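You operate a simulated robot arm through the tools that you are given. There is no shell and no other tool.

You run a simulated robot arm. Do the job below in one go: nothing can be reset, and whatever is moved stays where it is left.

Task
Unpin the levelling flap, set notch 3, pin it and prove it running.
Fine: the pin waits in the yellow park bore; stop the belt once an even bed has passed the white mark.

It is judged by the outcome, as a careful person would: the job done as asked, and still so three seconds after it is handed in. It fails if anything else is knocked over, pushed out of place, dropped, spilled or broken.

Robot
A 7-joint arm with a two-finger parallel gripper, fixed in place. Base frame: the origin is on the floor under the middle of its stand, x ahead of it, y to its left, z up. Readings come in m, degrees, newtons and seconds.
It reaches about 1.372 m from its shoulder. Its first joint turns from -149.0 to 149.0 degrees. Payload 3.43 kg.
The tool frame sits at the grasp point between the pads (the TCP): z along the fingers, y along the line on which they close. The tips reach 0.03 m beyond it. The gripper opens to 0.094 m. The fingers are 0.028 m wide and 0.01 m thick; the gripper's body (0.05 by 0.096 m) begins 0.055 m behind the TCP.
Orientation is that of the tool frame in the base frame, as a unit quaternion [x, y, z, w]. With the fingers straight down and closing along the base's y, the tool's x points along the base's -x, its y along +y and its z along -z.

Tools
- The arm moves only by the tool jog_arm. Its argument "series" is a list of rows, each a list of 2 entries, a list of its own where there are three numbers: the shift along the base's x, y, z in units of 400 mm (1.0 is 400 mm), then the turn, a rotation vector about the base's x, y, z in units of 90 degrees (1.0 is 90 degrees). In form: [[[tx, ty, tz], [ax, ay, az]], ...]. A call has 1 to 20 rows; each row is the pose to reach, as a shift and turn from the pose commanded when the call began. "gripper" is the gripper command, from -1 (fully open) to 1 (shut), values between in proportion, set as the call begins (left out, the last holds). A call with a number of a shift or a turn outside -1 to 1 is refused whole. A row lasts 0.2 s, in which the tool goes at most 0.05 m and 8.6 degrees; a call with a longer step from one row to the next is refused whole, and so is a gripper value outside its range. Where a pose cannot be reached the arm comes as near as it can. A force on the tool above 60 N (or 10 N above the force at the start of the call, whichever is more), or a blocked arm, ends the call early, and 0.2 s more pass. Each finger travels about 0.045 m/s and halts on what it meets, pressing with about 42 N; the grip force reading is that of the motor and also rises with nothing between the fingers. The clock runs only during rows and for 0.2 s after the last one: add rows that repeat a pose to give the fingers time. The reply holds the time, the measured pose of the TCP, the force on the tool along the base axes, the opening and the grip force, in the units named above and with some noise, with the torque about the TCP (base axes, N m) and any sound that the robot's microphone picked up.
- Cameras (640 x 400 px; columns grow to the right, rows downward): "scene" is fixed at [0.0502, 0.6525, 1.5242]; the picture's right is [0.26, -0.97, 0.00], its down [-0.81, -0.21, -0.55] and it looks along [0.53, 0.14, -0.84] (base axes); focal length 271 px, centre (320, 200). "wrist" rides on the gripper at [0.076, 0.014, -0.103] in the tool frame; the picture's right is [-0.18, 0.98, 0.00], its down [-0.75, -0.14, -0.64] and it looks along [-0.63, -0.12, 0.77] (tool axes); focal length 243 px, centre (320, 200). There is no depth. A picture from a camera that has moved, and an enlarged one, comes with that camera's place and axes in the base frame and with its lens.
- camera(camera): a new picture of that camera. It takes no simulated time.
- close_up(camera, box): a new picture of the part [left, top, right, bottom] of that camera's present view, enlarged. It takes no simulated time.
- finish_job(): hands the job in; it is judged then, once.

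Nothing tells you positions but the pictures and the camera data. Unless the task says otherwise, let go and move clear before handing in.

The tools are called after ">>>" by a JSON object that holds its "name" and its "arguments". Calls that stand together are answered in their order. jog_arm: Moves the arm, as the interface text tells. Its arguments: {"type":"object","properties":{"series":{"type":"array"},"gripper":{"type":"number"}},"required":["series"]} The other tools are called the same way: camera (camera) takes a picture; close_up (camera, box) takes an enlarged picture of a part of a camera's view; finish_job () hands the job in.

At the start:

```text
t: 0.0
position: [0.6114, 0.7764, 1.1483]
ee_rot: [0.0, 1.0, 0.0, -0.001]
ft_force: [0.8, 0.9, -1.0]
wrist_torque: [-0.02, 0.02, -0.02]
grip_width: 0.0938
grip_force: 0.0
```

scene: 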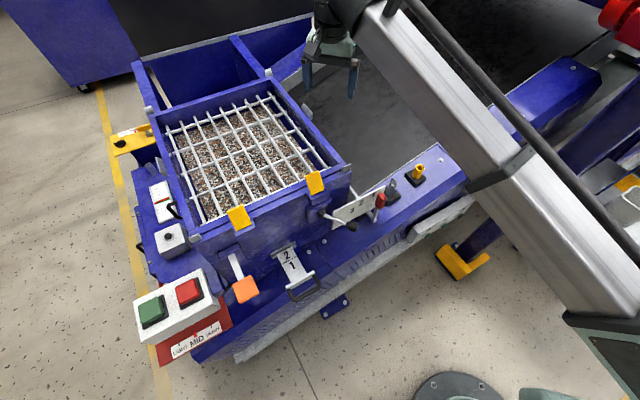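
wrist: 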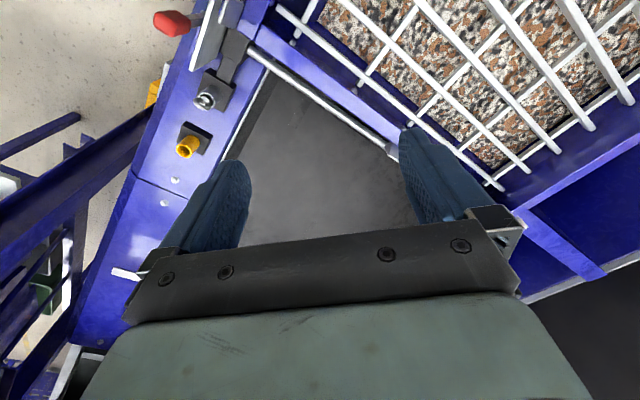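

I see a hopper over a conveyor belt, a control box with green/red buttons, a quadrant plate with a red item, and a yellow bore on the blue rail. I'll look closer at each before moving.

>>> {"name": "close_up", "arguments": {"camera": "scene", "box": [300, 140, 480, 260]}}

>>> {"name": "close_up", "arguments": {"camera": "scene", "box": [110, 230, 350, 380]}}

>>> {"name": "close_up", "arguments": {"camera": "scene", "box": [90, 100, 250, 270]}}

>>> {"name": "close_up", "arguments": {"camera": "wrist", "box": [120, 0, 320, 200]}}

```text
3.33 times, centred on (390, 200) of scene
camera zoom: at [0.0502, 0.6525, 1.5242], right [0.26, -0.97, 0.0], down [-0.81, -0.21, -0.55], along [0.53, 0.14, -0.84], focal length 904 px, centre (87, 200)
```

zoom: 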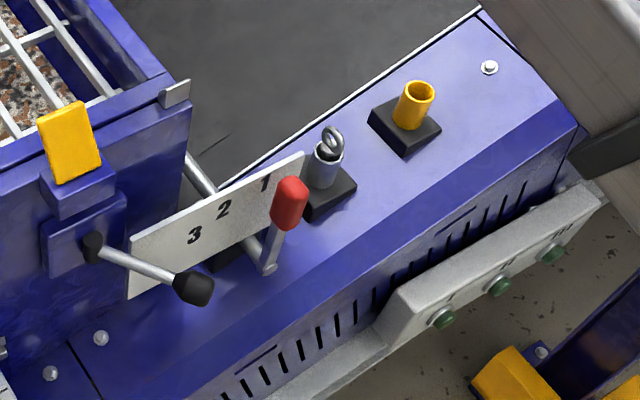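

```text
2.67 times, centred on (230, 305) of scene
camera zoom: at [0.0502, 0.6525, 1.5242], right [0.26, -0.97, 0.0], down [-0.81, -0.21, -0.55], along [0.53, 0.14, -0.84], focal length 723 px, centre (560, -80)
```

zoom: 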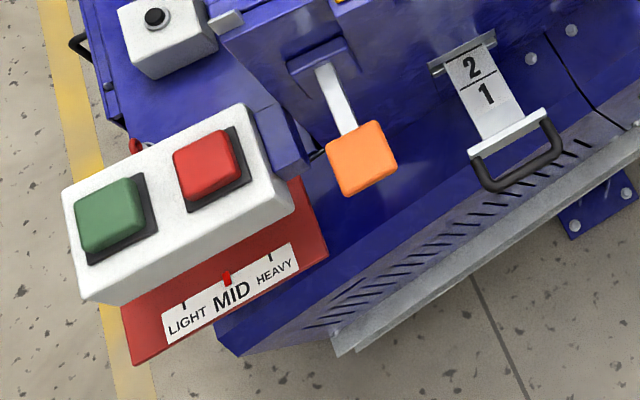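

```text
2.35 times, centred on (170, 185) of scene
camera zoom: at [0.0502, 0.6525, 1.5242], right [0.26, -0.97, 0.0], down [-0.81, -0.21, -0.55], along [0.53, 0.14, -0.84], focal length 638 px, centre (673, 235)
```

zoom: 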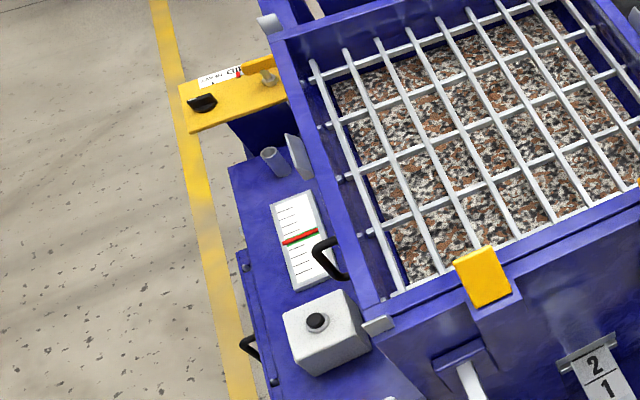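

```text
2.00 times, centred on (220, 100) of wrist
camera zoom: at [0.5358, 0.7911, 1.2495], right [0.18, 0.98, 0.0], down [0.75, -0.14, 0.64], along [0.63, -0.12, -0.77], focal length 485 px, centre (520, 400)
```

zoom: 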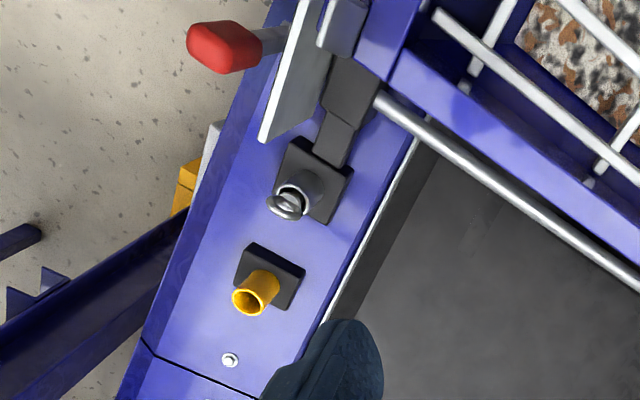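

The pin's ring seems to be near (0.645, 0.554, 0.796) and the yellow bore near (0.721, 0.474, 0.806), with the lever at notch 1 next to them. I'll look at more of the scene for the white mark and then move the wrist camera closer.

>>> {"name": "close_up", "arguments": {"camera": "wrist", "box": [60, 200, 260, 360]}}

>>> {"name": "close_up", "arguments": {"camera": "scene", "box": [440, 0, 640, 140]}}

>>> {"name": "close_up", "arguments": {"camera": "scene", "box": [300, 50, 480, 170]}}

>>> {"name": "jog_arm", "arguments": {"series": [[[-0.03, -0.1, 0], [0, 0, 0]], [[-0.06, -0.2, -0.02], [0, 0, 0]], [[-0.1, -0.3, -0.04], [0, 0, 0]], [[-0.14, -0.4, -0.06], [0, 0, 0]], [[-0.18, -0.48, -0.1], [0, 0, 0]], [[-0.2, -0.49, -0.18], [0, 0, 0]], [[-0.2, -0.49, -0.28], [0, 0, 0]], [[-0.2, -0.49, -0.35], [0, 0, 0]], [[-0.2, -0.49, -0.35], [0, 0, 0]]]}}

```text
2.50 times, centred on (160, 280) of wrist
camera zoom: at [0.5358, 0.7911, 1.2495], right [0.18, 0.98, 0.0], down [0.75, -0.14, 0.64], along [0.63, -0.12, -0.77], focal length 606 px, centre (720, 0)
```

zoom: 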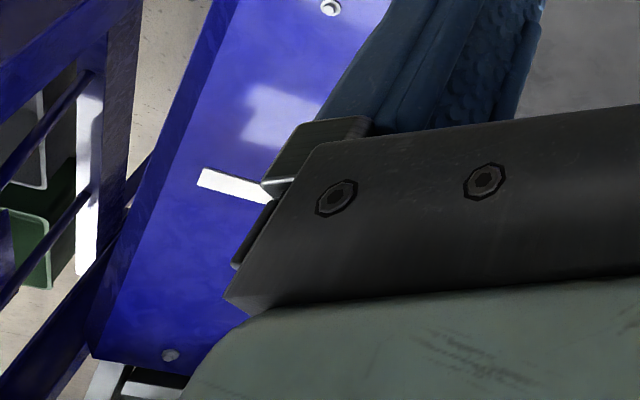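

```text
2.86 times, centred on (540, 70) of scene
camera zoom: at [0.0502, 0.6525, 1.5242], right [0.26, -0.97, 0.0], down [-0.81, -0.21, -0.55], along [0.53, 0.14, -0.84], focal length 775 px, centre (-309, 571)
```

zoom: 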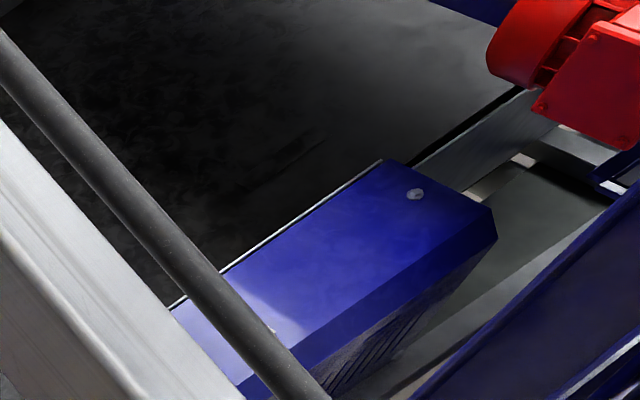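

```text
3.33 times, centred on (390, 110) of scene
camera zoom: at [0.0502, 0.6525, 1.5242], right [0.26, -0.97, 0.0], down [-0.81, -0.21, -0.55], along [0.53, 0.14, -0.84], focal length 904 px, centre (87, 500)
```

zoom: 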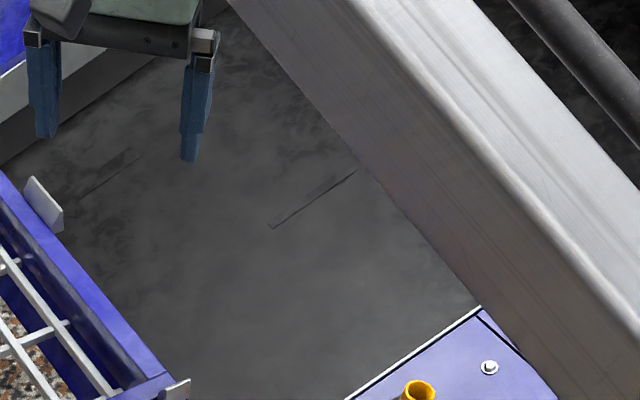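

```text
t: 2.0
position: [0.5304, 0.5802, 1.0074]
ee_rot: [0.0, 1.0, 0.0, 0.0]
ft_force: [0.5, 0.7, -0.1]
wrist_torque: [-0.01, 0.0, -0.02]
grip_width: 0.0939
grip_force: 0.0
```

The white mark is a white stripe across the blue rail downstream (past the yellow bore). The arm moved cleanly; now I look at the pin and lever from closer.

>>> {"name": "camera", "arguments": {"camera": "wrist"}}

>>> {"name": "camera", "arguments": {"camera": "scene"}}

```text
taken
camera wrist: at [0.4556, 0.5956, 1.1089], right [0.18, 0.98, 0.0], down [0.75, -0.14, 0.64], along [0.63, -0.12, -0.77], focal length 243 px, centre (320, 200)
```

wrist: 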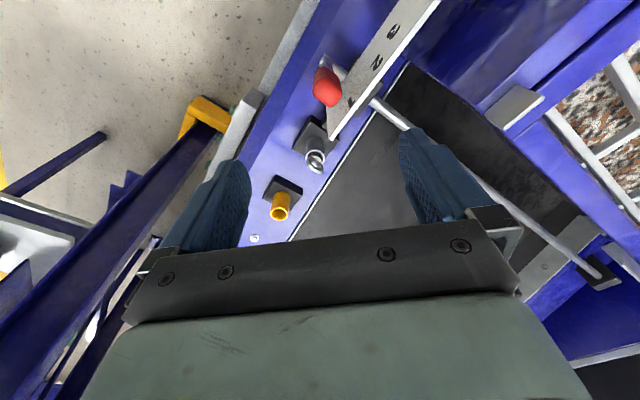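

```text
taken
```

scene: 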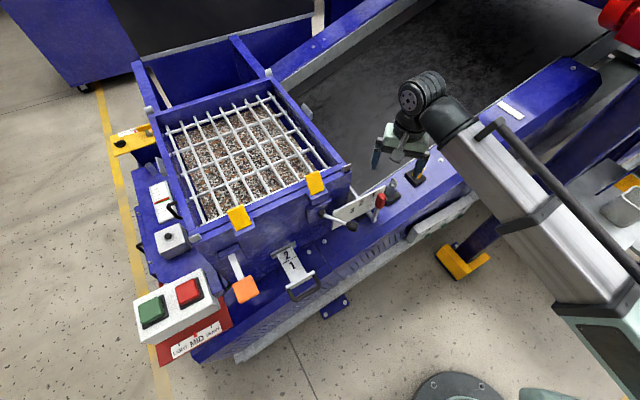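

>>> {"name": "close_up", "arguments": {"camera": "wrist", "box": [220, 0, 460, 150]}}

>>> {"name": "close_up", "arguments": {"camera": "wrist", "box": [240, 110, 360, 250]}}

>>> {"name": "close_up", "arguments": {"camera": "scene", "box": [360, 80, 560, 220]}}

```text
2.67 times, centred on (340, 75) of wrist
camera zoom: at [0.4556, 0.5956, 1.1089], right [0.18, 0.98, 0.0], down [0.75, -0.14, 0.64], along [0.63, -0.12, -0.77], focal length 647 px, centre (267, 533)
```

zoom: 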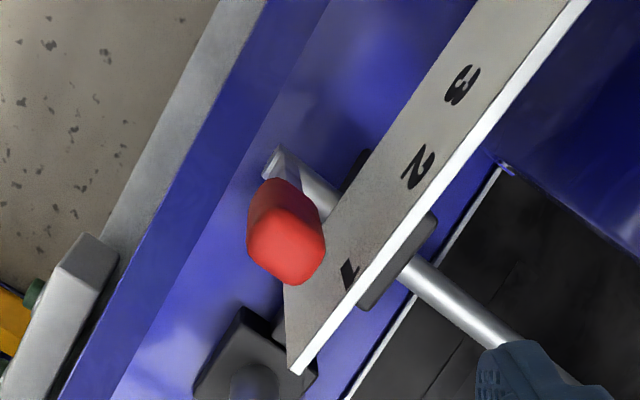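

```text
2.86 times, centred on (300, 180) of wrist
camera zoom: at [0.4556, 0.5956, 1.1089], right [0.18, 0.98, 0.0], down [0.75, -0.14, 0.64], along [0.63, -0.12, -0.77], focal length 693 px, centre (377, 257)
```

zoom: 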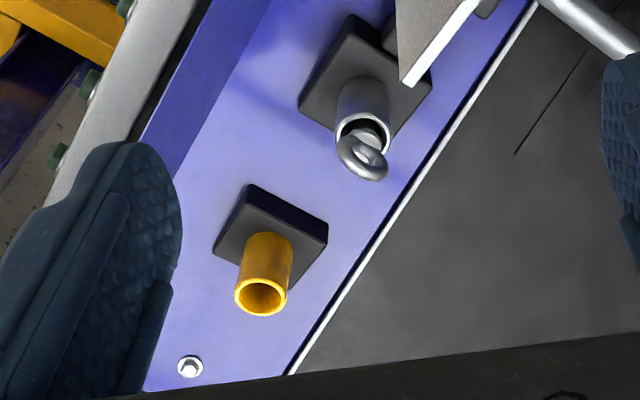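

```text
2.86 times, centred on (460, 150) of scene
camera zoom: at [0.0502, 0.6525, 1.5242], right [0.26, -0.97, 0.0], down [-0.81, -0.21, -0.55], along [0.53, 0.14, -0.84], focal length 775 px, centre (-80, 343)
```

zoom: 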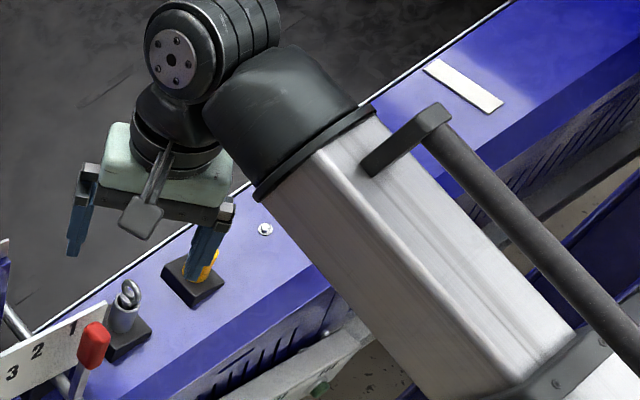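

The ring pin stands in the steel bore, the yellow bore is empty, and the lever with the red knob is at notch 1, near vertical. I'll zoom more tightly on the ring to learn which way it faces.

>>> {"name": "close_up", "arguments": {"camera": "scene", "box": [372, 165, 428, 215]}}

>>> {"name": "close_up", "arguments": {"camera": "wrist", "box": [285, 110, 345, 180]}}

>>> {"name": "close_up", "arguments": {"camera": "scene", "box": [320, 170, 420, 250]}}

```text
8.00 times, centred on (400, 190) of scene
camera zoom: at [0.0502, 0.6525, 1.5242], right [0.26, -0.97, 0.0], down [-0.81, -0.21, -0.55], along [0.53, 0.14, -0.84], focal length 2169 px, centre (-320, 280)
```

zoom: 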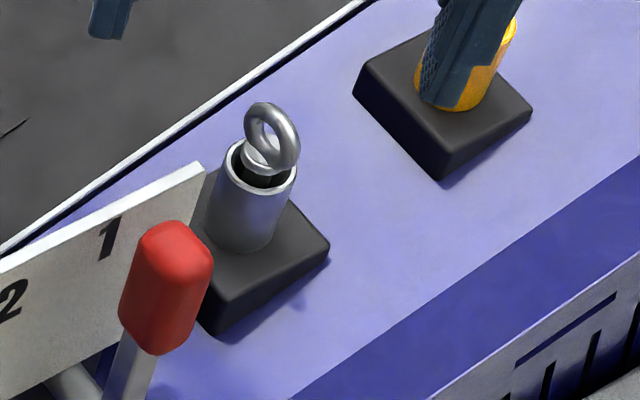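

```text
5.71 times, centred on (315, 145) of wrist
camera zoom: at [0.4556, 0.5956, 1.1089], right [0.18, 0.98, 0.0], down [0.75, -0.14, 0.64], along [0.63, -0.12, -0.77], focal length 1386 px, centre (349, 514)
```

zoom: 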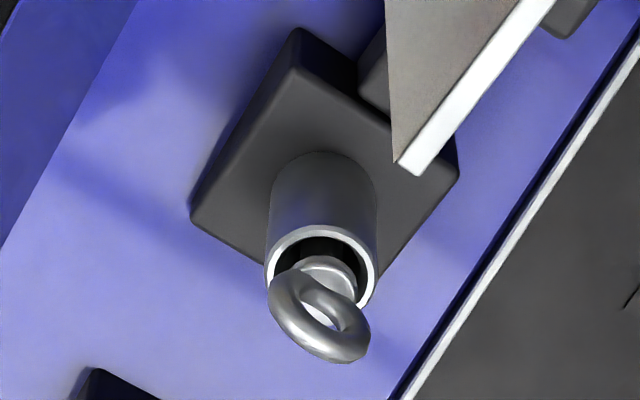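

```text
5.00 times, centred on (370, 210) of scene
camera zoom: at [0.0502, 0.6525, 1.5242], right [0.26, -0.97, 0.0], down [-0.81, -0.21, -0.55], along [0.53, 0.14, -0.84], focal length 1356 px, centre (70, 150)
```

zoom: 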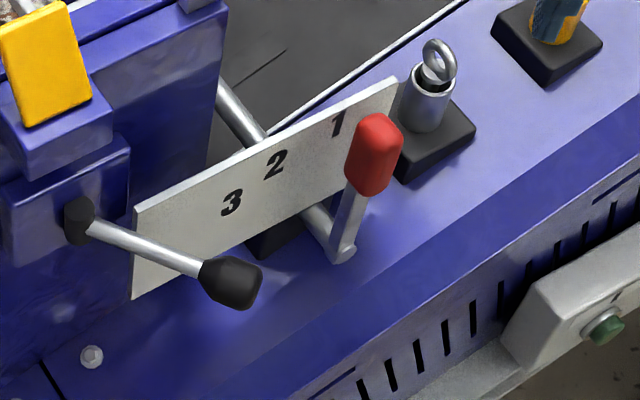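

The ring stands in a plane across the belt direction, so I'll turn the gripper 45° to close along the rail and come above the pin for a second viewpoint.

>>> {"name": "jog_arm", "arguments": {"series": [[[0.042, -0.01, -0.03], [0, 0, 0.0714]], [[0.084, -0.02, -0.07], [0, 0, 0.1429]], [[0.126, -0.03, -0.11], [0, 0, 0.2143]], [[0.168, -0.04, -0.15], [0, 0, 0.2857]], [[0.21, -0.05, -0.19], [0, 0, 0.3571]], [[0.252, -0.06, -0.23], [0, 0, 0.4286]], [[0.294, -0.0705, -0.2685], [0, 0, 0.5]], [[0.294, -0.0705, -0.2685], [0, 0, 0.5]]], "gripper": 0.0}}

>>> {"name": "camera", "arguments": {"camera": "wrist"}}

>>> {"name": "close_up", "arguments": {"camera": "scene", "box": [320, 130, 440, 230]}}

```text
t: 3.8
position: [0.6492, 0.5514, 0.9015]
ee_rot: [-0.384, 0.923, 0.0, 0.0]
ft_force: [-0.5, 0.4, -0.5]
wrist_torque: [0.0, -0.01, 0.02]
grip_width: 0.0471
grip_force: 0.0
```

```text
taken
camera wrist: at [0.5869, 0.5087, 1.003], right [-0.57, 0.82, 0.0], down [0.63, 0.43, 0.64], along [0.53, 0.36, -0.77], focal length 243 px, centre (320, 200)
```

wrist: 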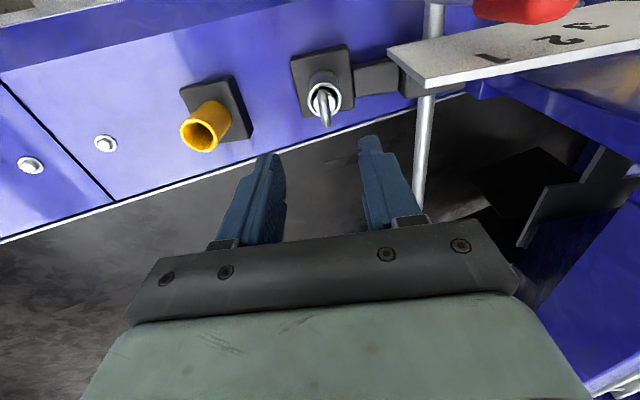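

```text
4.00 times, centred on (380, 180) of scene
camera zoom: at [0.0502, 0.6525, 1.5242], right [0.26, -0.97, 0.0], down [-0.81, -0.21, -0.55], along [0.53, 0.14, -0.84], focal length 1085 px, centre (80, 280)
```

zoom: 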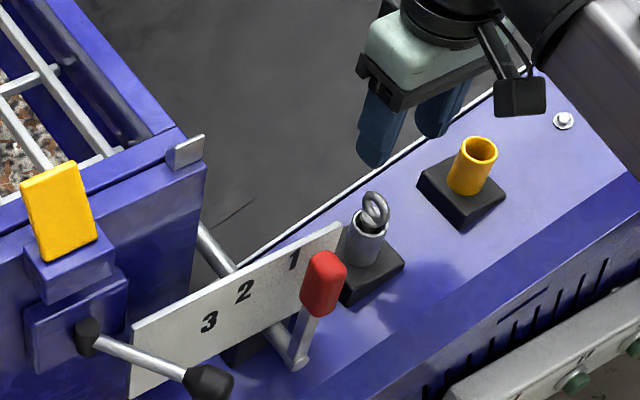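

>>> {"name": "close_up", "arguments": {"camera": "wrist", "box": [280, 40, 400, 140]}}

>>> {"name": "close_up", "arguments": {"camera": "wrist", "box": [160, 60, 280, 160]}}

>>> {"name": "close_up", "arguments": {"camera": "scene", "box": [380, 155, 450, 211]}}

```text
4.00 times, centred on (340, 90) of wrist
camera zoom: at [0.5869, 0.5087, 1.003], right [-0.57, 0.82, 0.0], down [0.63, 0.43, 0.64], along [0.53, 0.36, -0.77], focal length 970 px, centre (240, 640)
```

zoom: 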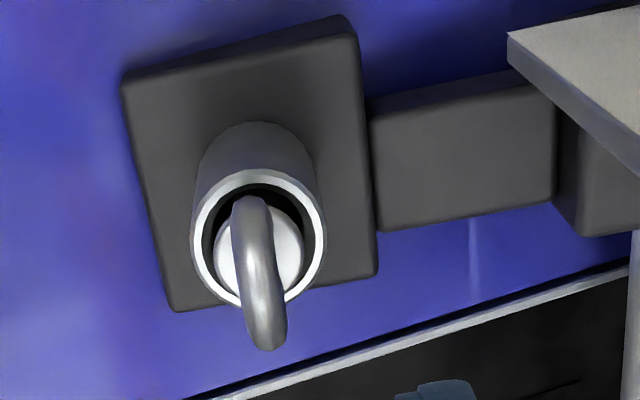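

```text
4.00 times, centred on (220, 110) of wrist
camera zoom: at [0.5869, 0.5087, 1.003], right [-0.57, 0.82, 0.0], down [0.63, 0.43, 0.64], along [0.53, 0.36, -0.77], focal length 970 px, centre (720, 560)
```

zoom: 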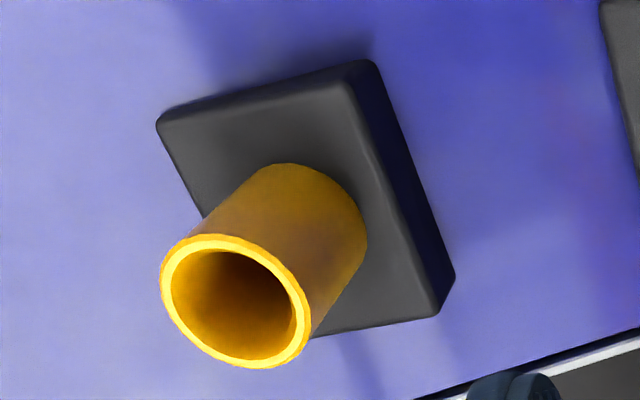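

```text
7.14 times, centred on (415, 183) of scene
camera zoom: at [0.0502, 0.6525, 1.5242], right [0.26, -0.97, 0.0], down [-0.81, -0.21, -0.55], along [0.53, 0.14, -0.84], focal length 1937 px, centre (-359, 321)
```

zoom: 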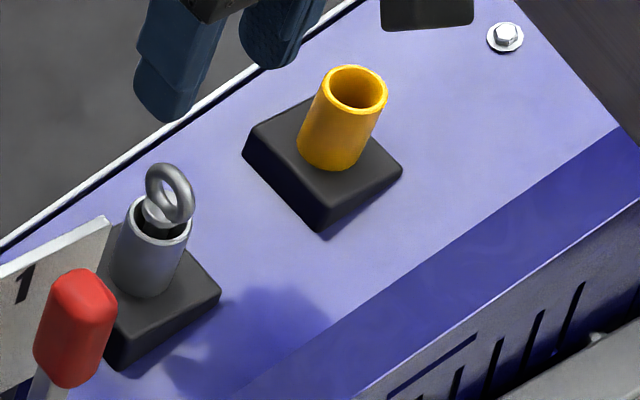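

From two viewpoints the ring centre is at about (0.6435, 0.5525, 0.7975), with the tube rim at z 0.7775 and the ring about 8 mm thick along the rail. I'll descend with the fingertips staying above the rim, then check before closing.

>>> {"name": "jog_arm", "arguments": {"series": [[[-0.0135, 0.002, -0.05], [0, 0, 0]], [[-0.0135, 0.002, -0.1], [0, 0, 0]], [[-0.0135, 0.002, -0.14], [0, 0, 0]], [[-0.0135, 0.002, -0.18], [0, 0, 0]], [[-0.0135, 0.002, -0.212], [0, 0, 0]], [[-0.0135, 0.002, -0.212], [0, 0, 0]]]}}

>>> {"name": "camera", "arguments": {"camera": "wrist"}}

>>> {"name": "close_up", "arguments": {"camera": "scene", "box": [350, 145, 440, 215]}}

```text
t: 5.2
position: [0.6428, 0.5534, 0.8154]
ee_rot: [-0.383, 0.924, 0.0, 0.0]
ft_force: [0.6, 0.4, 0.1]
wrist_torque: [0.0, 0.0, 0.01]
grip_width: 0.0471
grip_force: 0.0
```

```text
taken
camera wrist: at [0.58, 0.5104, 0.9168], right [-0.57, 0.82, 0.0], down [0.63, 0.43, 0.64], along [0.53, 0.36, -0.77], focal length 243 px, centre (320, 200)
```

wrist: 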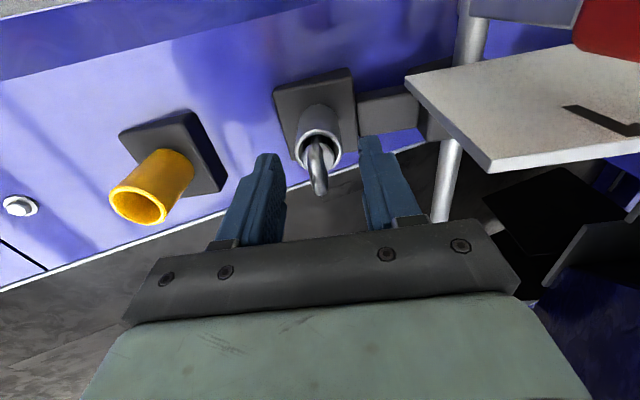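

```text
5.71 times, centred on (395, 180) of scene
camera zoom: at [0.0502, 0.6525, 1.5242], right [0.26, -0.97, 0.0], down [-0.81, -0.21, -0.55], along [0.53, 0.14, -0.84], focal length 1550 px, centre (-109, 314)
```

zoom: 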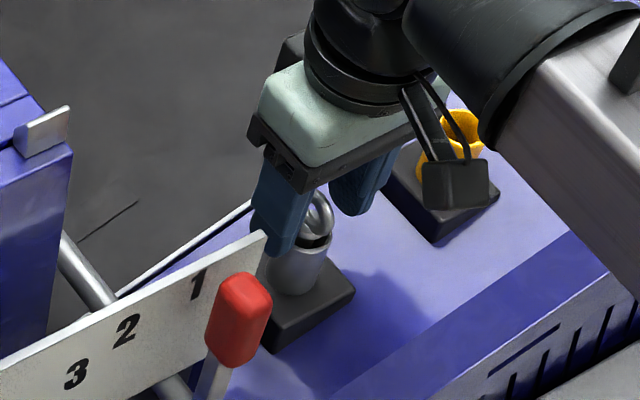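

>>> {"name": "close_up", "arguments": {"camera": "wrist", "box": [200, 80, 440, 230]}}

```text
2.67 times, centred on (320, 155) of wrist
camera zoom: at [0.58, 0.5104, 0.9168], right [-0.57, 0.82, 0.0], down [0.63, 0.43, 0.64], along [0.53, 0.36, -0.77], focal length 647 px, centre (320, 320)
```

zoom: 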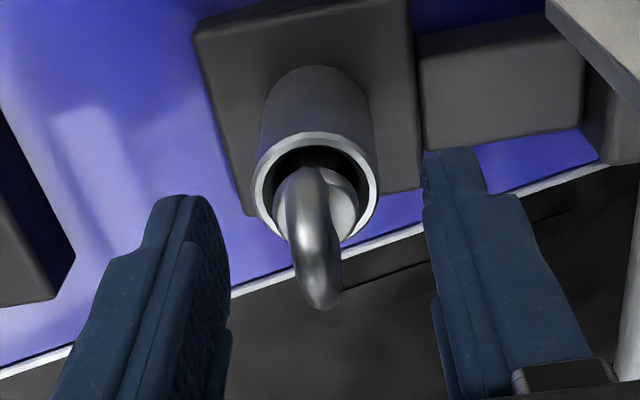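

The ring sits between the fingertips, about 1 mm off centre along the rail. I'll nudge by that and close on it.

>>> {"name": "jog_arm", "arguments": {"series": [[[0.0018, -0.0018, 0], [0, 0, 0]], [[0.0018, -0.0018, 0], [0, 0, 0]], [[0.0018, -0.0018, 0], [0, 0, 0]], [[0.0018, -0.0018, 0], [0, 0, 0]], [[0.0018, -0.0018, 0], [0, 0, 0]]], "gripper": 1.0}}

>>> {"name": "close_up", "arguments": {"camera": "wrist", "box": [200, 80, 440, 230]}}

```text
t: 6.4
position: [0.6442, 0.5527, 0.8167]
ee_rot: [-0.382, 0.924, 0.0, 0.0]
ft_force: [0.4, 1.2, 20.1]
wrist_torque: [0.1, 0.0, -0.01]
grip_width: 0.0109
grip_force: 42.2
```

```text
2.67 times, centred on (320, 155) of wrist
camera zoom: at [0.5806, 0.5096, 0.9179], right [-0.57, 0.82, 0.0], down [0.63, 0.43, 0.64], along [0.53, 0.36, -0.77], focal length 647 px, centre (320, 320)
```

zoom: 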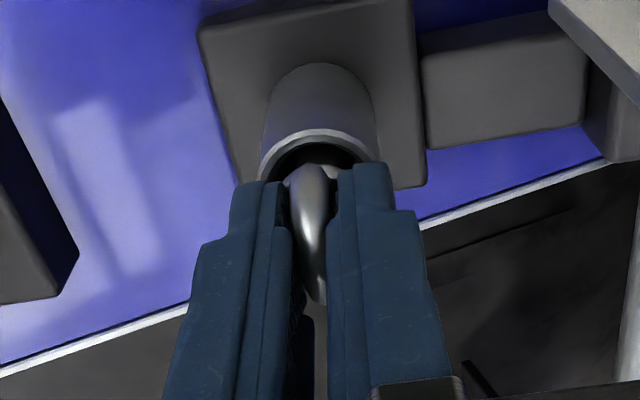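

The fingers hold the ring (10.9 mm), with about 20 N upward reaction, perhaps the tips touching the pin's collar. I'll lift slowly and check.

>>> {"name": "jog_arm", "arguments": {"series": [[[0, 0, 0.006], [0, 0, 0]], [[0, 0, 0.012], [0, 0, 0]], [[0, 0, 0.018], [0, 0, 0]], [[0, 0, 0.024], [0, 0, 0]], [[0, 0, 0.03], [0, 0, 0]]], "gripper": 1.0}}

>>> {"name": "close_up", "arguments": {"camera": "wrist", "box": [200, 80, 440, 230]}}

>>> {"name": "close_up", "arguments": {"camera": "scene", "box": [350, 145, 440, 215]}}

```text
t: 7.6
position: [0.645, 0.5514, 0.8277]
ee_rot: [-0.383, 0.924, 0.0, 0.0]
ft_force: [-0.3, 0.1, 0.0]
wrist_torque: [-0.01, 0.01, 0.0]
grip_width: 0.0111
grip_force: 42.4
```

```text
2.67 times, centred on (320, 155) of wrist
camera zoom: at [0.5814, 0.5091, 0.9287], right [-0.57, 0.82, 0.0], down [0.63, 0.43, 0.64], along [0.53, 0.36, -0.77], focal length 647 px, centre (320, 320)
```

zoom: 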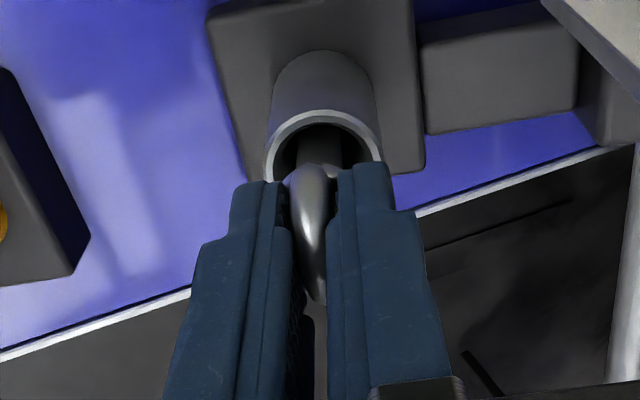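

```text
5.71 times, centred on (395, 180) of scene
camera zoom: at [0.0502, 0.6525, 1.5242], right [0.26, -0.97, 0.0], down [-0.81, -0.21, -0.55], along [0.53, 0.14, -0.84], focal length 1550 px, centre (-109, 314)
```

zoom: 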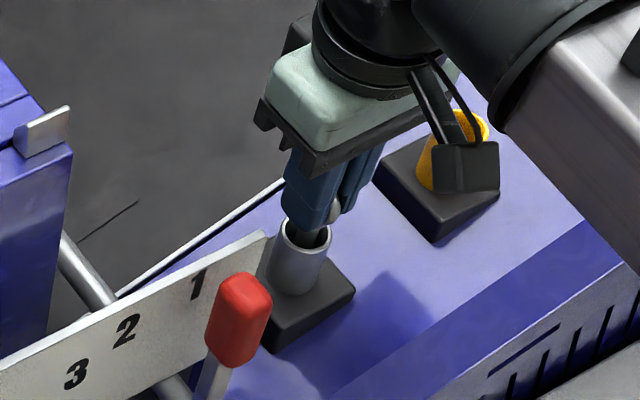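

The pin is rising freely with no load. I'll continue lifting to find its full length.

>>> {"name": "jog_arm", "arguments": {"series": [[[0, 0, 0.03], [0, 0, 0]], [[0, 0, 0.06], [0, 0, 0]], [[0, 0, 0.09], [0, 0, 0]], [[0, 0, 0.12], [0, 0, 0]], [[0, 0, 0.15], [0, 0, 0]], [[0, 0, 0.18], [0, 0, 0]], [[0, 0, 0.2], [0, 0, 0]], [[0, 0, 0.2], [0, 0, 0]]], "gripper": 1.0}}

>>> {"name": "camera", "arguments": {"camera": "wrist"}}

>>> {"name": "close_up", "arguments": {"camera": "scene", "box": [330, 130, 440, 220]}}

```text
t: 9.4
position: [0.6433, 0.5517, 0.9079]
ee_rot: [-0.383, 0.924, 0.0, 0.0]
ft_force: [0.3, -0.5, -1.1]
wrist_torque: [-0.02, 0.0, 0.01]
grip_width: 0.011
grip_force: 42.1
```

```text
taken
camera wrist: at [0.581, 0.5094, 1.0096], right [-0.57, 0.82, 0.0], down [0.63, 0.43, 0.64], along [0.53, 0.36, -0.77], focal length 243 px, centre (320, 200)
```

wrist: 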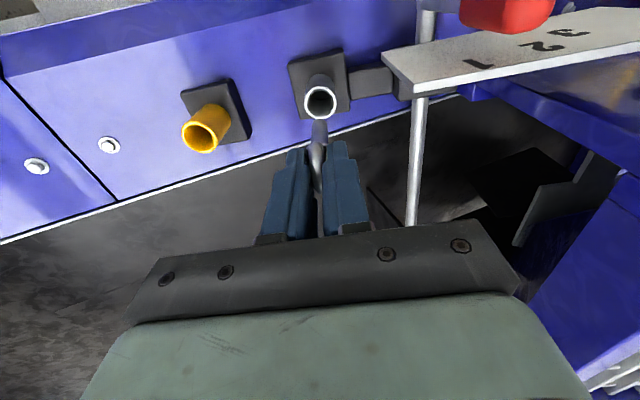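

```text
4.44 times, centred on (385, 175) of scene
camera zoom: at [0.0502, 0.6525, 1.5242], right [0.26, -0.97, 0.0], down [-0.81, -0.21, -0.55], along [0.53, 0.14, -0.84], focal length 1205 px, centre (31, 311)
```

zoom: 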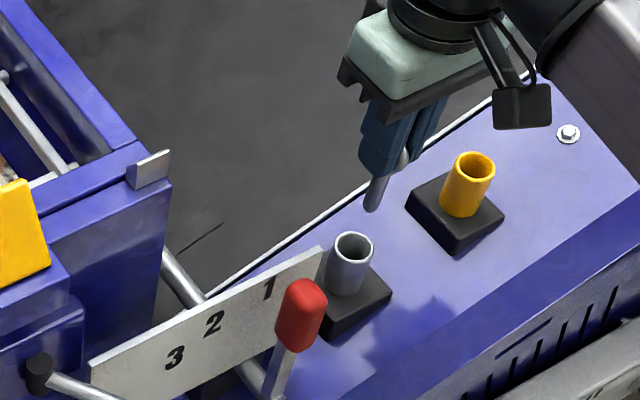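

>>> {"name": "close_up", "arguments": {"camera": "wrist", "box": [250, 60, 390, 180]}}

>>> {"name": "close_up", "arguments": {"camera": "wrist", "box": [160, 50, 280, 170]}}

>>> {"name": "close_up", "arguments": {"camera": "scene", "box": [390, 140, 460, 196]}}

```text
3.33 times, centred on (320, 120) of wrist
camera zoom: at [0.581, 0.5094, 1.0096], right [-0.57, 0.82, 0.0], down [0.63, 0.43, 0.64], along [0.53, 0.36, -0.77], focal length 809 px, centre (320, 467)
```

zoom: 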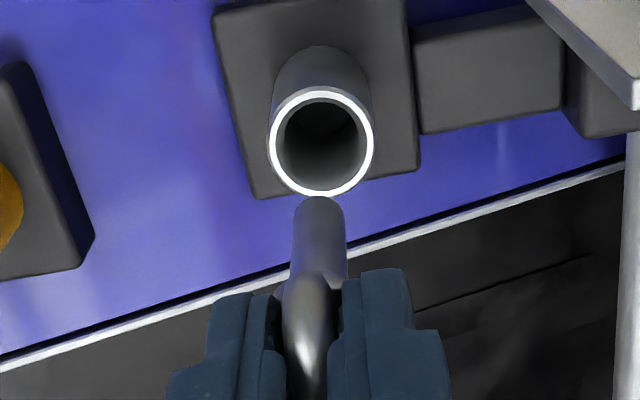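

```text
3.33 times, centred on (220, 110) of wrist
camera zoom: at [0.581, 0.5094, 1.0096], right [-0.57, 0.82, 0.0], down [0.63, 0.43, 0.64], along [0.53, 0.36, -0.77], focal length 809 px, centre (653, 500)
```

zoom: 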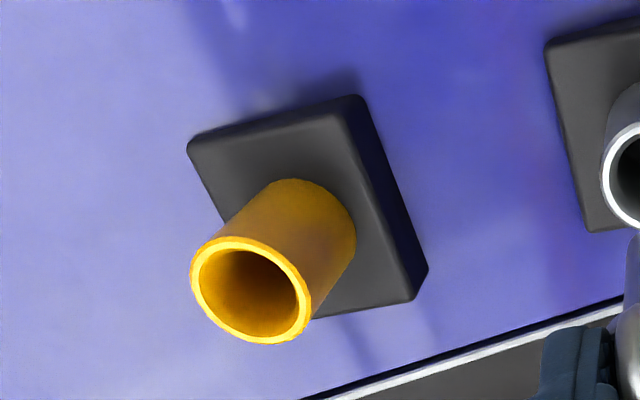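

```text
7.14 times, centred on (425, 168) of scene
camera zoom: at [0.0502, 0.6525, 1.5242], right [0.26, -0.97, 0.0], down [-0.81, -0.21, -0.55], along [0.53, 0.14, -0.84], focal length 1937 px, centre (-430, 429)
```

zoom: 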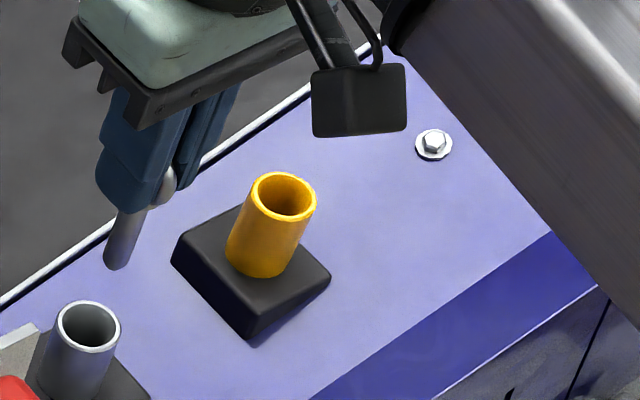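

The pin is out cleanly and the lever has stayed at notch 1. The pin is about 12 mm in diameter, its tip 77 mm below the TCP. I'll carry it over the yellow bore at a safe height and check the alignment there.

>>> {"name": "jog_arm", "arguments": {"series": [[[0, 0, 0.04], [0, 0, 0]], [[0.03, -0.03, 0.07], [0, 0, 0]], [[0.07, -0.07, 0.07], [0, 0, 0]], [[0.11, -0.11, 0.07], [0, 0, 0]], [[0.15, -0.15, 0.07], [0, 0, 0]], [[0.18, -0.18, 0.07], [0, 0, 0]], [[0.195, -0.195, 0.07], [0, 0, 0]], [[0.195, -0.195, 0.07], [0, 0, 0]]], "gripper": 1.0}}

>>> {"name": "close_up", "arguments": {"camera": "wrist", "box": [250, 30, 390, 180]}}

>>> {"name": "close_up", "arguments": {"camera": "scene", "box": [380, 120, 470, 200]}}

```text
t: 11.2
position: [0.7228, 0.4745, 0.9364]
ee_rot: [-0.384, 0.924, -0.001, 0.0]
ft_force: [-0.3, 0.1, 0.2]
wrist_torque: [0.0, -0.01, 0.01]
grip_width: 0.0109
grip_force: 42.4
```

```text
2.67 times, centred on (320, 105) of wrist
camera zoom: at [0.6586, 0.4313, 1.0381], right [-0.57, 0.82, 0.0], down [0.63, 0.43, 0.64], along [0.53, 0.36, -0.77], focal length 647 px, centre (320, 453)
```

zoom: 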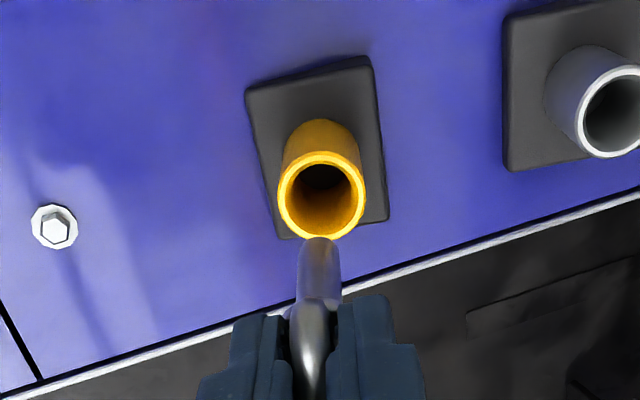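

```text
5.00 times, centred on (425, 160) of scene
camera zoom: at [0.0502, 0.6525, 1.5242], right [0.26, -0.97, 0.0], down [-0.81, -0.21, -0.55], along [0.53, 0.14, -0.84], focal length 1356 px, centre (-205, 400)
```

zoom: 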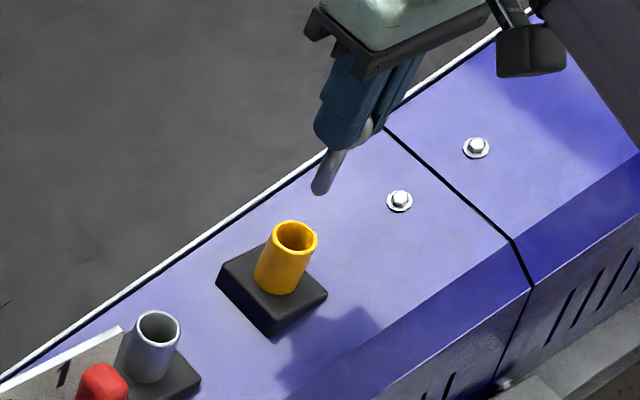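

The yellow bore's rim is at about (0.722, 0.475, 0.803), and the pin is aligned with it within about 1 mm. I'll lower the pin into it.

>>> {"name": "jog_arm", "arguments": {"series": [[[-0.001, 0.002, -0.04], [0, 0, 0]], [[-0.001, 0.002, -0.08], [0, 0, 0]], [[-0.001, 0.002, -0.11], [0, 0, 0]], [[-0.001, 0.002, -0.14], [0, 0, 0]], [[-0.001, 0.002, -0.165], [0, 0, 0]], [[-0.001, 0.002, -0.19], [0, 0, 0]], [[-0.001, 0.002, -0.21], [0, 0, 0]], [[-0.001, 0.002, -0.21], [0, 0, 0]]], "gripper": 1.0}}

>>> {"name": "close_up", "arguments": {"camera": "wrist", "box": [220, 60, 420, 200]}}

>>> {"name": "close_up", "arguments": {"camera": "scene", "box": [380, 120, 470, 200]}}

```text
t: 13.0
position: [0.7222, 0.4738, 0.8514]
ee_rot: [-0.383, 0.924, 0.0, 0.001]
ft_force: [0.3, -0.3, -0.2]
wrist_torque: [0.02, -0.02, -0.01]
grip_width: 0.0108
grip_force: 42.2
```

```text
2.86 times, centred on (320, 130) of wrist
camera zoom: at [0.6591, 0.4317, 0.9532], right [-0.57, 0.82, 0.0], down [0.63, 0.43, 0.64], along [0.53, 0.36, -0.77], focal length 693 px, centre (320, 400)
```

zoom: 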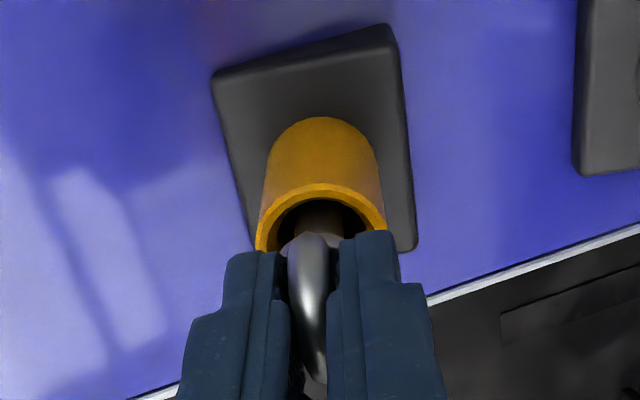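

```text
5.00 times, centred on (425, 160) of scene
camera zoom: at [0.0502, 0.6525, 1.5242], right [0.26, -0.97, 0.0], down [-0.81, -0.21, -0.55], along [0.53, 0.14, -0.84], focal length 1356 px, centre (-205, 400)
```

zoom: 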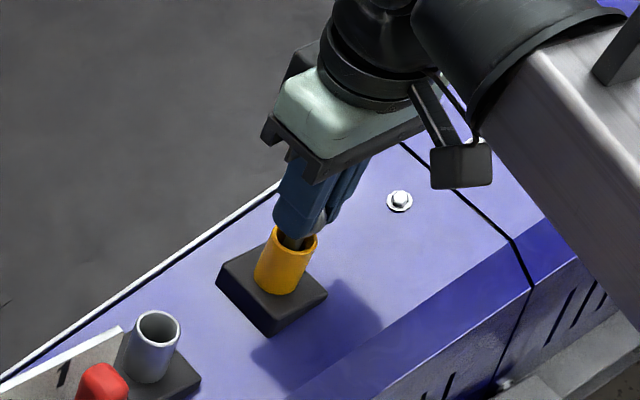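

The pin is inside the yellow bore, no contact yet. I'll continue down in small steps.

>>> {"name": "jog_arm", "arguments": {"series": [[[0, 0, -0.006], [0, 0, 0]], [[0, 0, -0.012], [0, 0, 0]], [[0, 0, -0.018], [0, 0, 0]], [[0, 0, -0.022], [0, 0, 0]], [[0, 0, -0.022], [0, 0, 0]]], "gripper": 1.0}}

>>> {"name": "close_up", "arguments": {"camera": "wrist", "box": [220, 60, 420, 200]}}

```text
t: 14.3
position: [0.721, 0.4745, 0.8468]
ee_rot: [-0.384, 0.923, 0.0, 0.002]
ft_force: [-5.3, -3.0, 20.3]
wrist_torque: [-0.29, 0.43, 0.0]
grip_width: 0.0106
grip_force: 42.0
stopped in row 5: the force on the tool passed its limit at 62 N (the readings are from after the stop); the commanded pose is now the measured one
```

```text
2.86 times, centred on (320, 130) of wrist
camera zoom: at [0.6584, 0.4315, 0.9477], right [-0.57, 0.82, 0.0], down [0.63, 0.43, 0.64], along [0.53, 0.36, -0.76], focal length 693 px, centre (320, 400)
```

zoom: 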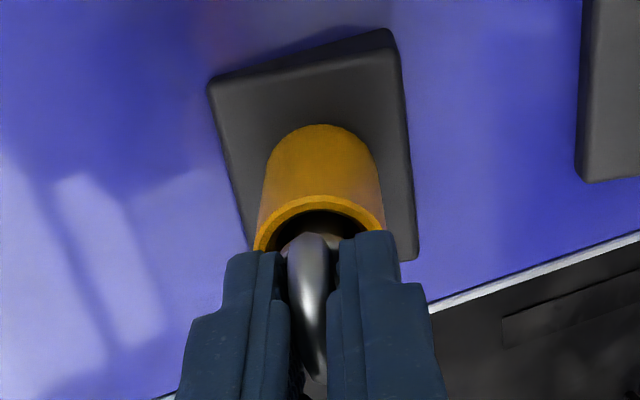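

The pin met something solid at TCP z 0.847, about 33 mm inside the yellow bore. I'll ease up slightly and read the forces to tell a true bottom from an edge.

>>> {"name": "jog_arm", "arguments": {"series": [[[0, 0, 0.003], [0, 0, 0]], [[0, 0, 0.005], [0, 0, 0]], [[0, 0, 0.005], [0, 0, 0]]], "gripper": 1.0}}

>>> {"name": "close_up", "arguments": {"camera": "wrist", "box": [270, 110, 370, 180]}}

>>> {"name": "close_up", "arguments": {"camera": "scene", "box": [400, 140, 450, 185]}}

```text
t: 15.1
position: [0.7233, 0.4757, 0.8469]
ee_rot: [-0.384, 0.924, 0.0, 0.002]
ft_force: [-0.2, 0.1, 0.9]
wrist_torque: [0.01, 0.02, 0.04]
grip_width: 0.0111
grip_force: 42.2
```

```text
5.71 times, centred on (320, 145) of wrist
camera zoom: at [0.6599, 0.4322, 0.9479], right [-0.57, 0.82, 0.0], down [0.63, 0.43, 0.64], along [0.53, 0.36, -0.76], focal length 1386 px, centre (320, 514)
```

zoom: 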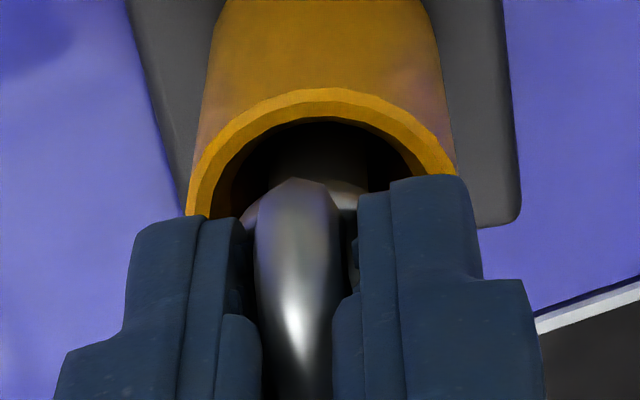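

```text
8.89 times, centred on (425, 162) of scene
camera zoom: at [0.0502, 0.6525, 1.5242], right [0.26, -0.97, 0.0], down [-0.81, -0.21, -0.55], along [0.53, 0.14, -0.84], focal length 2410 px, centre (-613, 533)
```

zoom: 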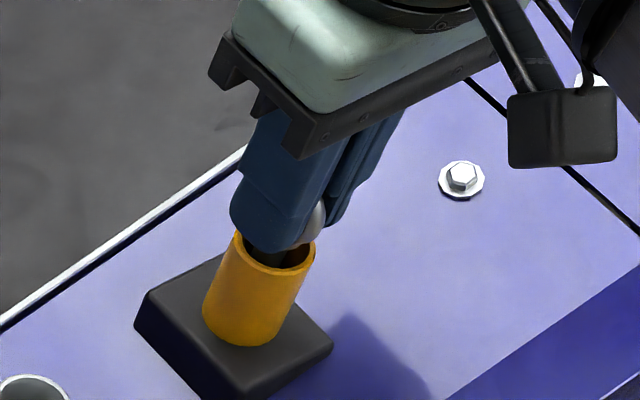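

Force is near zero right at z 0.847, so the pin's foot is resting on the bore's bottom. I'll settle it lightly and release, then look at it.

>>> {"name": "jog_arm", "arguments": {"series": [[[0, 0, -0.002], [0, 0, 0]], [[0, 0, -0.002], [0, 0, 0]]], "gripper": 1.0}}

>>> {"name": "jog_arm", "arguments": {"series": [[[0, 0, 0], [0, 0, 0]], [[0, 0, 0], [0, 0, 0]], [[0, 0, 0], [0, 0, 0]], [[0, 0, 0], [0, 0, 0]]], "gripper": 0.0}}

>>> {"name": "close_up", "arguments": {"camera": "wrist", "box": [220, 80, 420, 220]}}

```text
t: 15.7
position: [0.7231, 0.4761, 0.8463]
ee_rot: [-0.382, 0.924, 0.0, 0.003]
ft_force: [1.8, 0.2, 12.6]
wrist_torque: [-0.06, -0.17, 0.03]
grip_width: 0.0109
grip_force: 41.8
```

```text
t: 16.7
position: [0.7233, 0.475, 0.8458]
ee_rot: [-0.383, 0.924, 0.001, 0.001]
ft_force: [-0.6, -0.1, 0.7]
wrist_torque: [-0.01, -0.03, -0.01]
grip_width: 0.047
grip_force: 0.1
```

```text
2.86 times, centred on (320, 150) of wrist
camera zoom: at [0.6595, 0.4324, 0.9471], right [-0.57, 0.82, 0.0], down [0.63, 0.43, 0.64], along [0.53, 0.36, -0.76], focal length 693 px, centre (320, 343)
```

zoom: 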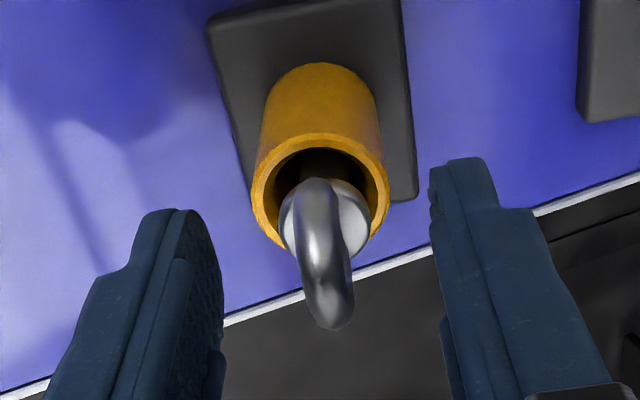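

The pin stands upright in the yellow bore. I'll rise clear and move the wrist camera to the operator side to view the lever, the plate, and the black-knobbed crank nearby.

>>> {"name": "jog_arm", "arguments": {"series": [[[0, 0, 0.06], [0, 0, 0]], [[0, 0, 0.14], [0, 0, 0]], [[0, 0, 0.22], [0, 0, 0]], [[-0.05, 0, 0.3], [0, 0, 0]], [[-0.15, 0.02, 0.33], [0, 0, 0]], [[-0.26, 0.05, 0.33], [0, 0, 0]], [[-0.37, 0.08, 0.33], [0, 0, 0]], [[-0.48, 0.1, 0.33], [0, 0, 0]], [[-0.59, 0.12, 0.33], [0, 0, 0]], [[-0.7, 0.14, 0.33], [0, 0, 0]], [[-0.8, 0.16, 0.33], [0, 0, 0]], [[-0.8, 0.16, 0.33], [0, 0, 0]]], "gripper": 0.0}}

>>> {"name": "camera", "arguments": {"camera": "wrist"}}

>>> {"name": "camera", "arguments": {"camera": "scene"}}

```text
t: 19.3
position: [0.4036, 0.5398, 0.98]
ee_rot: [-0.382, 0.924, 0.001, 0.001]
ft_force: [0.4, -0.6, 0.3]
wrist_torque: [-0.02, 0.02, 0.01]
grip_width: 0.0471
grip_force: 0.1
```

```text
taken
camera wrist: at [0.3399, 0.4968, 1.0803], right [-0.57, 0.82, 0.0], down [0.63, 0.43, 0.64], along [0.53, 0.36, -0.76], focal length 243 px, centre (320, 200)
```

wrist: 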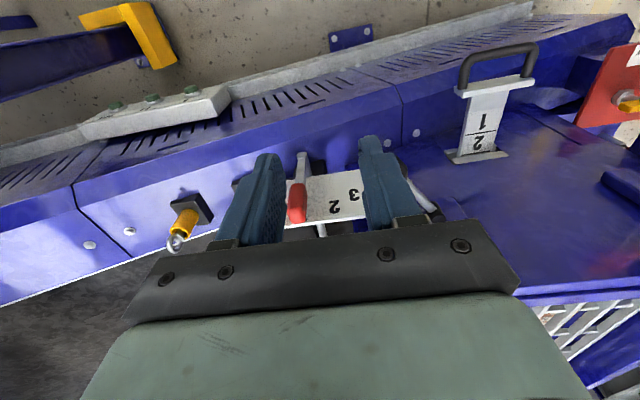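

```text
taken
```

scene: 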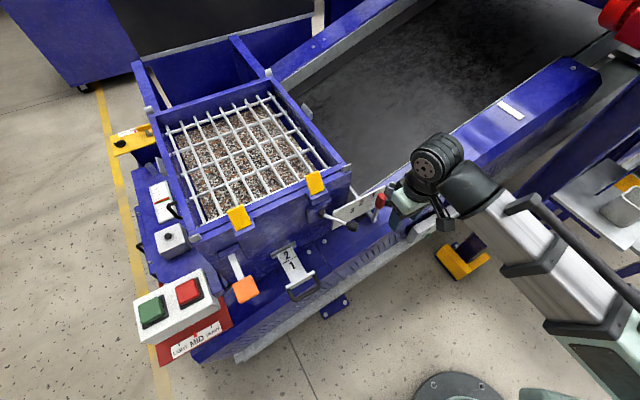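

>>> {"name": "close_up", "arguments": {"camera": "wrist", "box": [250, 130, 450, 250]}}

>>> {"name": "close_up", "arguments": {"camera": "scene", "box": [310, 170, 400, 240]}}

>>> {"name": "close_up", "arguments": {"camera": "wrist", "box": [430, 30, 640, 180]}}

```text
3.20 times, centred on (350, 190) of wrist
camera zoom: at [0.3399, 0.4968, 1.0803], right [-0.57, 0.82, 0.0], down [0.63, 0.43, 0.64], along [0.53, 0.36, -0.76], focal length 776 px, centre (224, 232)
```

zoom: 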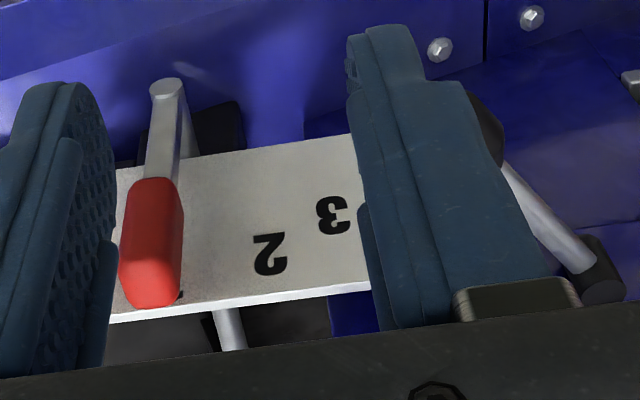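

```text
5.71 times, centred on (355, 205) of scene
camera zoom: at [0.0502, 0.6525, 1.5242], right [0.26, -0.97, 0.0], down [-0.81, -0.21, -0.55], along [0.53, 0.14, -0.84], focal length 1550 px, centre (120, 171)
```

zoom: 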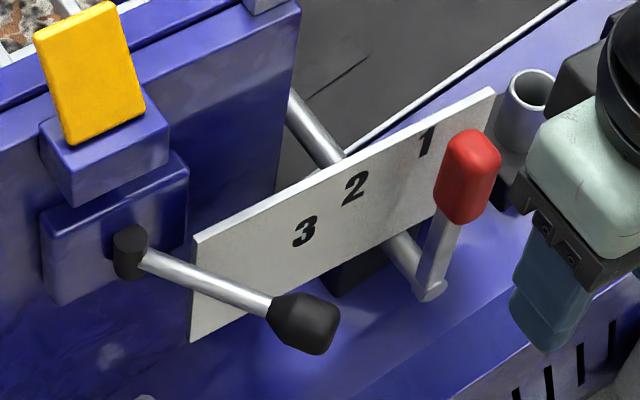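

```text
2.67 times, centred on (535, 105) of wrist
camera zoom: at [0.3399, 0.4968, 1.0803], right [-0.57, 0.82, 0.0], down [0.63, 0.43, 0.64], along [0.53, 0.36, -0.76], focal length 647 px, centre (-253, 453)
```

zoom: 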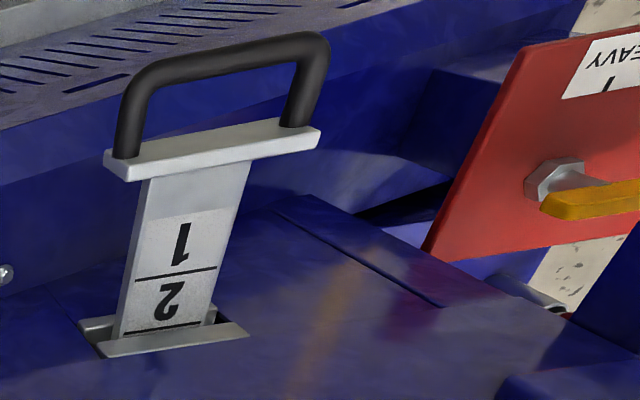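

The lever stands vertical at notch 1 with its pivot at about (0.525, 0.588, 0.72) and its knob at (0.525, 0.589, 0.842). Notch 3 is about 44° over, toward the hopper, and the crank ball sits near (0.408, 0.656, 0.855), so I'll push with closed fingers from the far side and stay clear of it.

>>> {"name": "jog_arm", "arguments": {"series": [[[0.08, 0.01, 0.02], [0, 0, 0]], [[0.18, 0.02, 0.02], [0, 0, 0]], [[0.28, 0.03, 0.02], [0, 0, 0]], [[0.3825, 0.0418, 0], [0, 0, 0]], [[0.3825, 0.0418, -0.1], [0, 0, 0]], [[0.3825, 0.0418, -0.2], [0, 0, 0]], [[0.3825, 0.0418, -0.2], [0, 0, 0]]], "gripper": 1.0}}

>>> {"name": "camera", "arguments": {"camera": "wrist"}}

>>> {"name": "close_up", "arguments": {"camera": "scene", "box": [310, 130, 440, 240]}}

```text
t: 20.9
position: [0.5557, 0.5575, 0.8992]
ee_rot: [-0.383, 0.924, 0.001, 0.001]
ft_force: [-0.1, 0.2, -0.4]
wrist_torque: [0.0, 0.0, 0.01]
grip_width: 0.0
grip_force: 33.5
```

```text
taken
camera wrist: at [0.4915, 0.5136, 1.0008], right [-0.57, 0.82, 0.0], down [0.63, 0.43, 0.64], along [0.53, 0.36, -0.76], focal length 243 px, centre (320, 200)
```

wrist: 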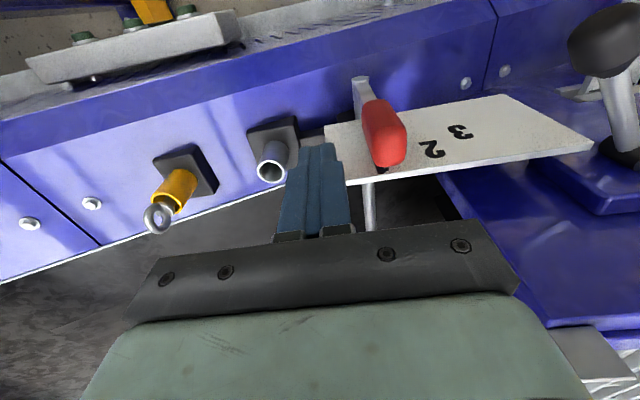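

```text
3.64 times, centred on (375, 185) of scene
camera zoom: at [0.0502, 0.6525, 1.5242], right [0.26, -0.97, 0.0], down [-0.81, -0.21, -0.55], along [0.53, 0.14, -0.84], focal length 986 px, centre (120, 254)
```

zoom: 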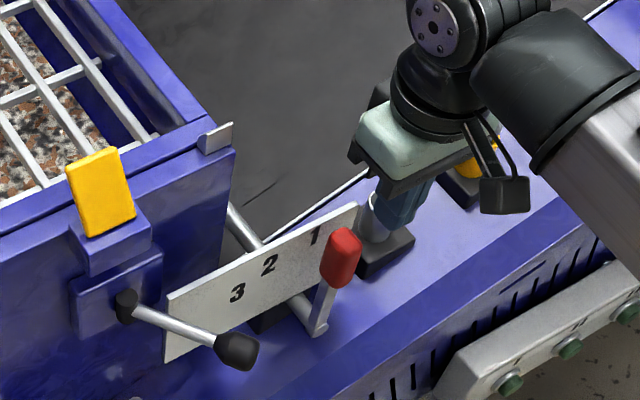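

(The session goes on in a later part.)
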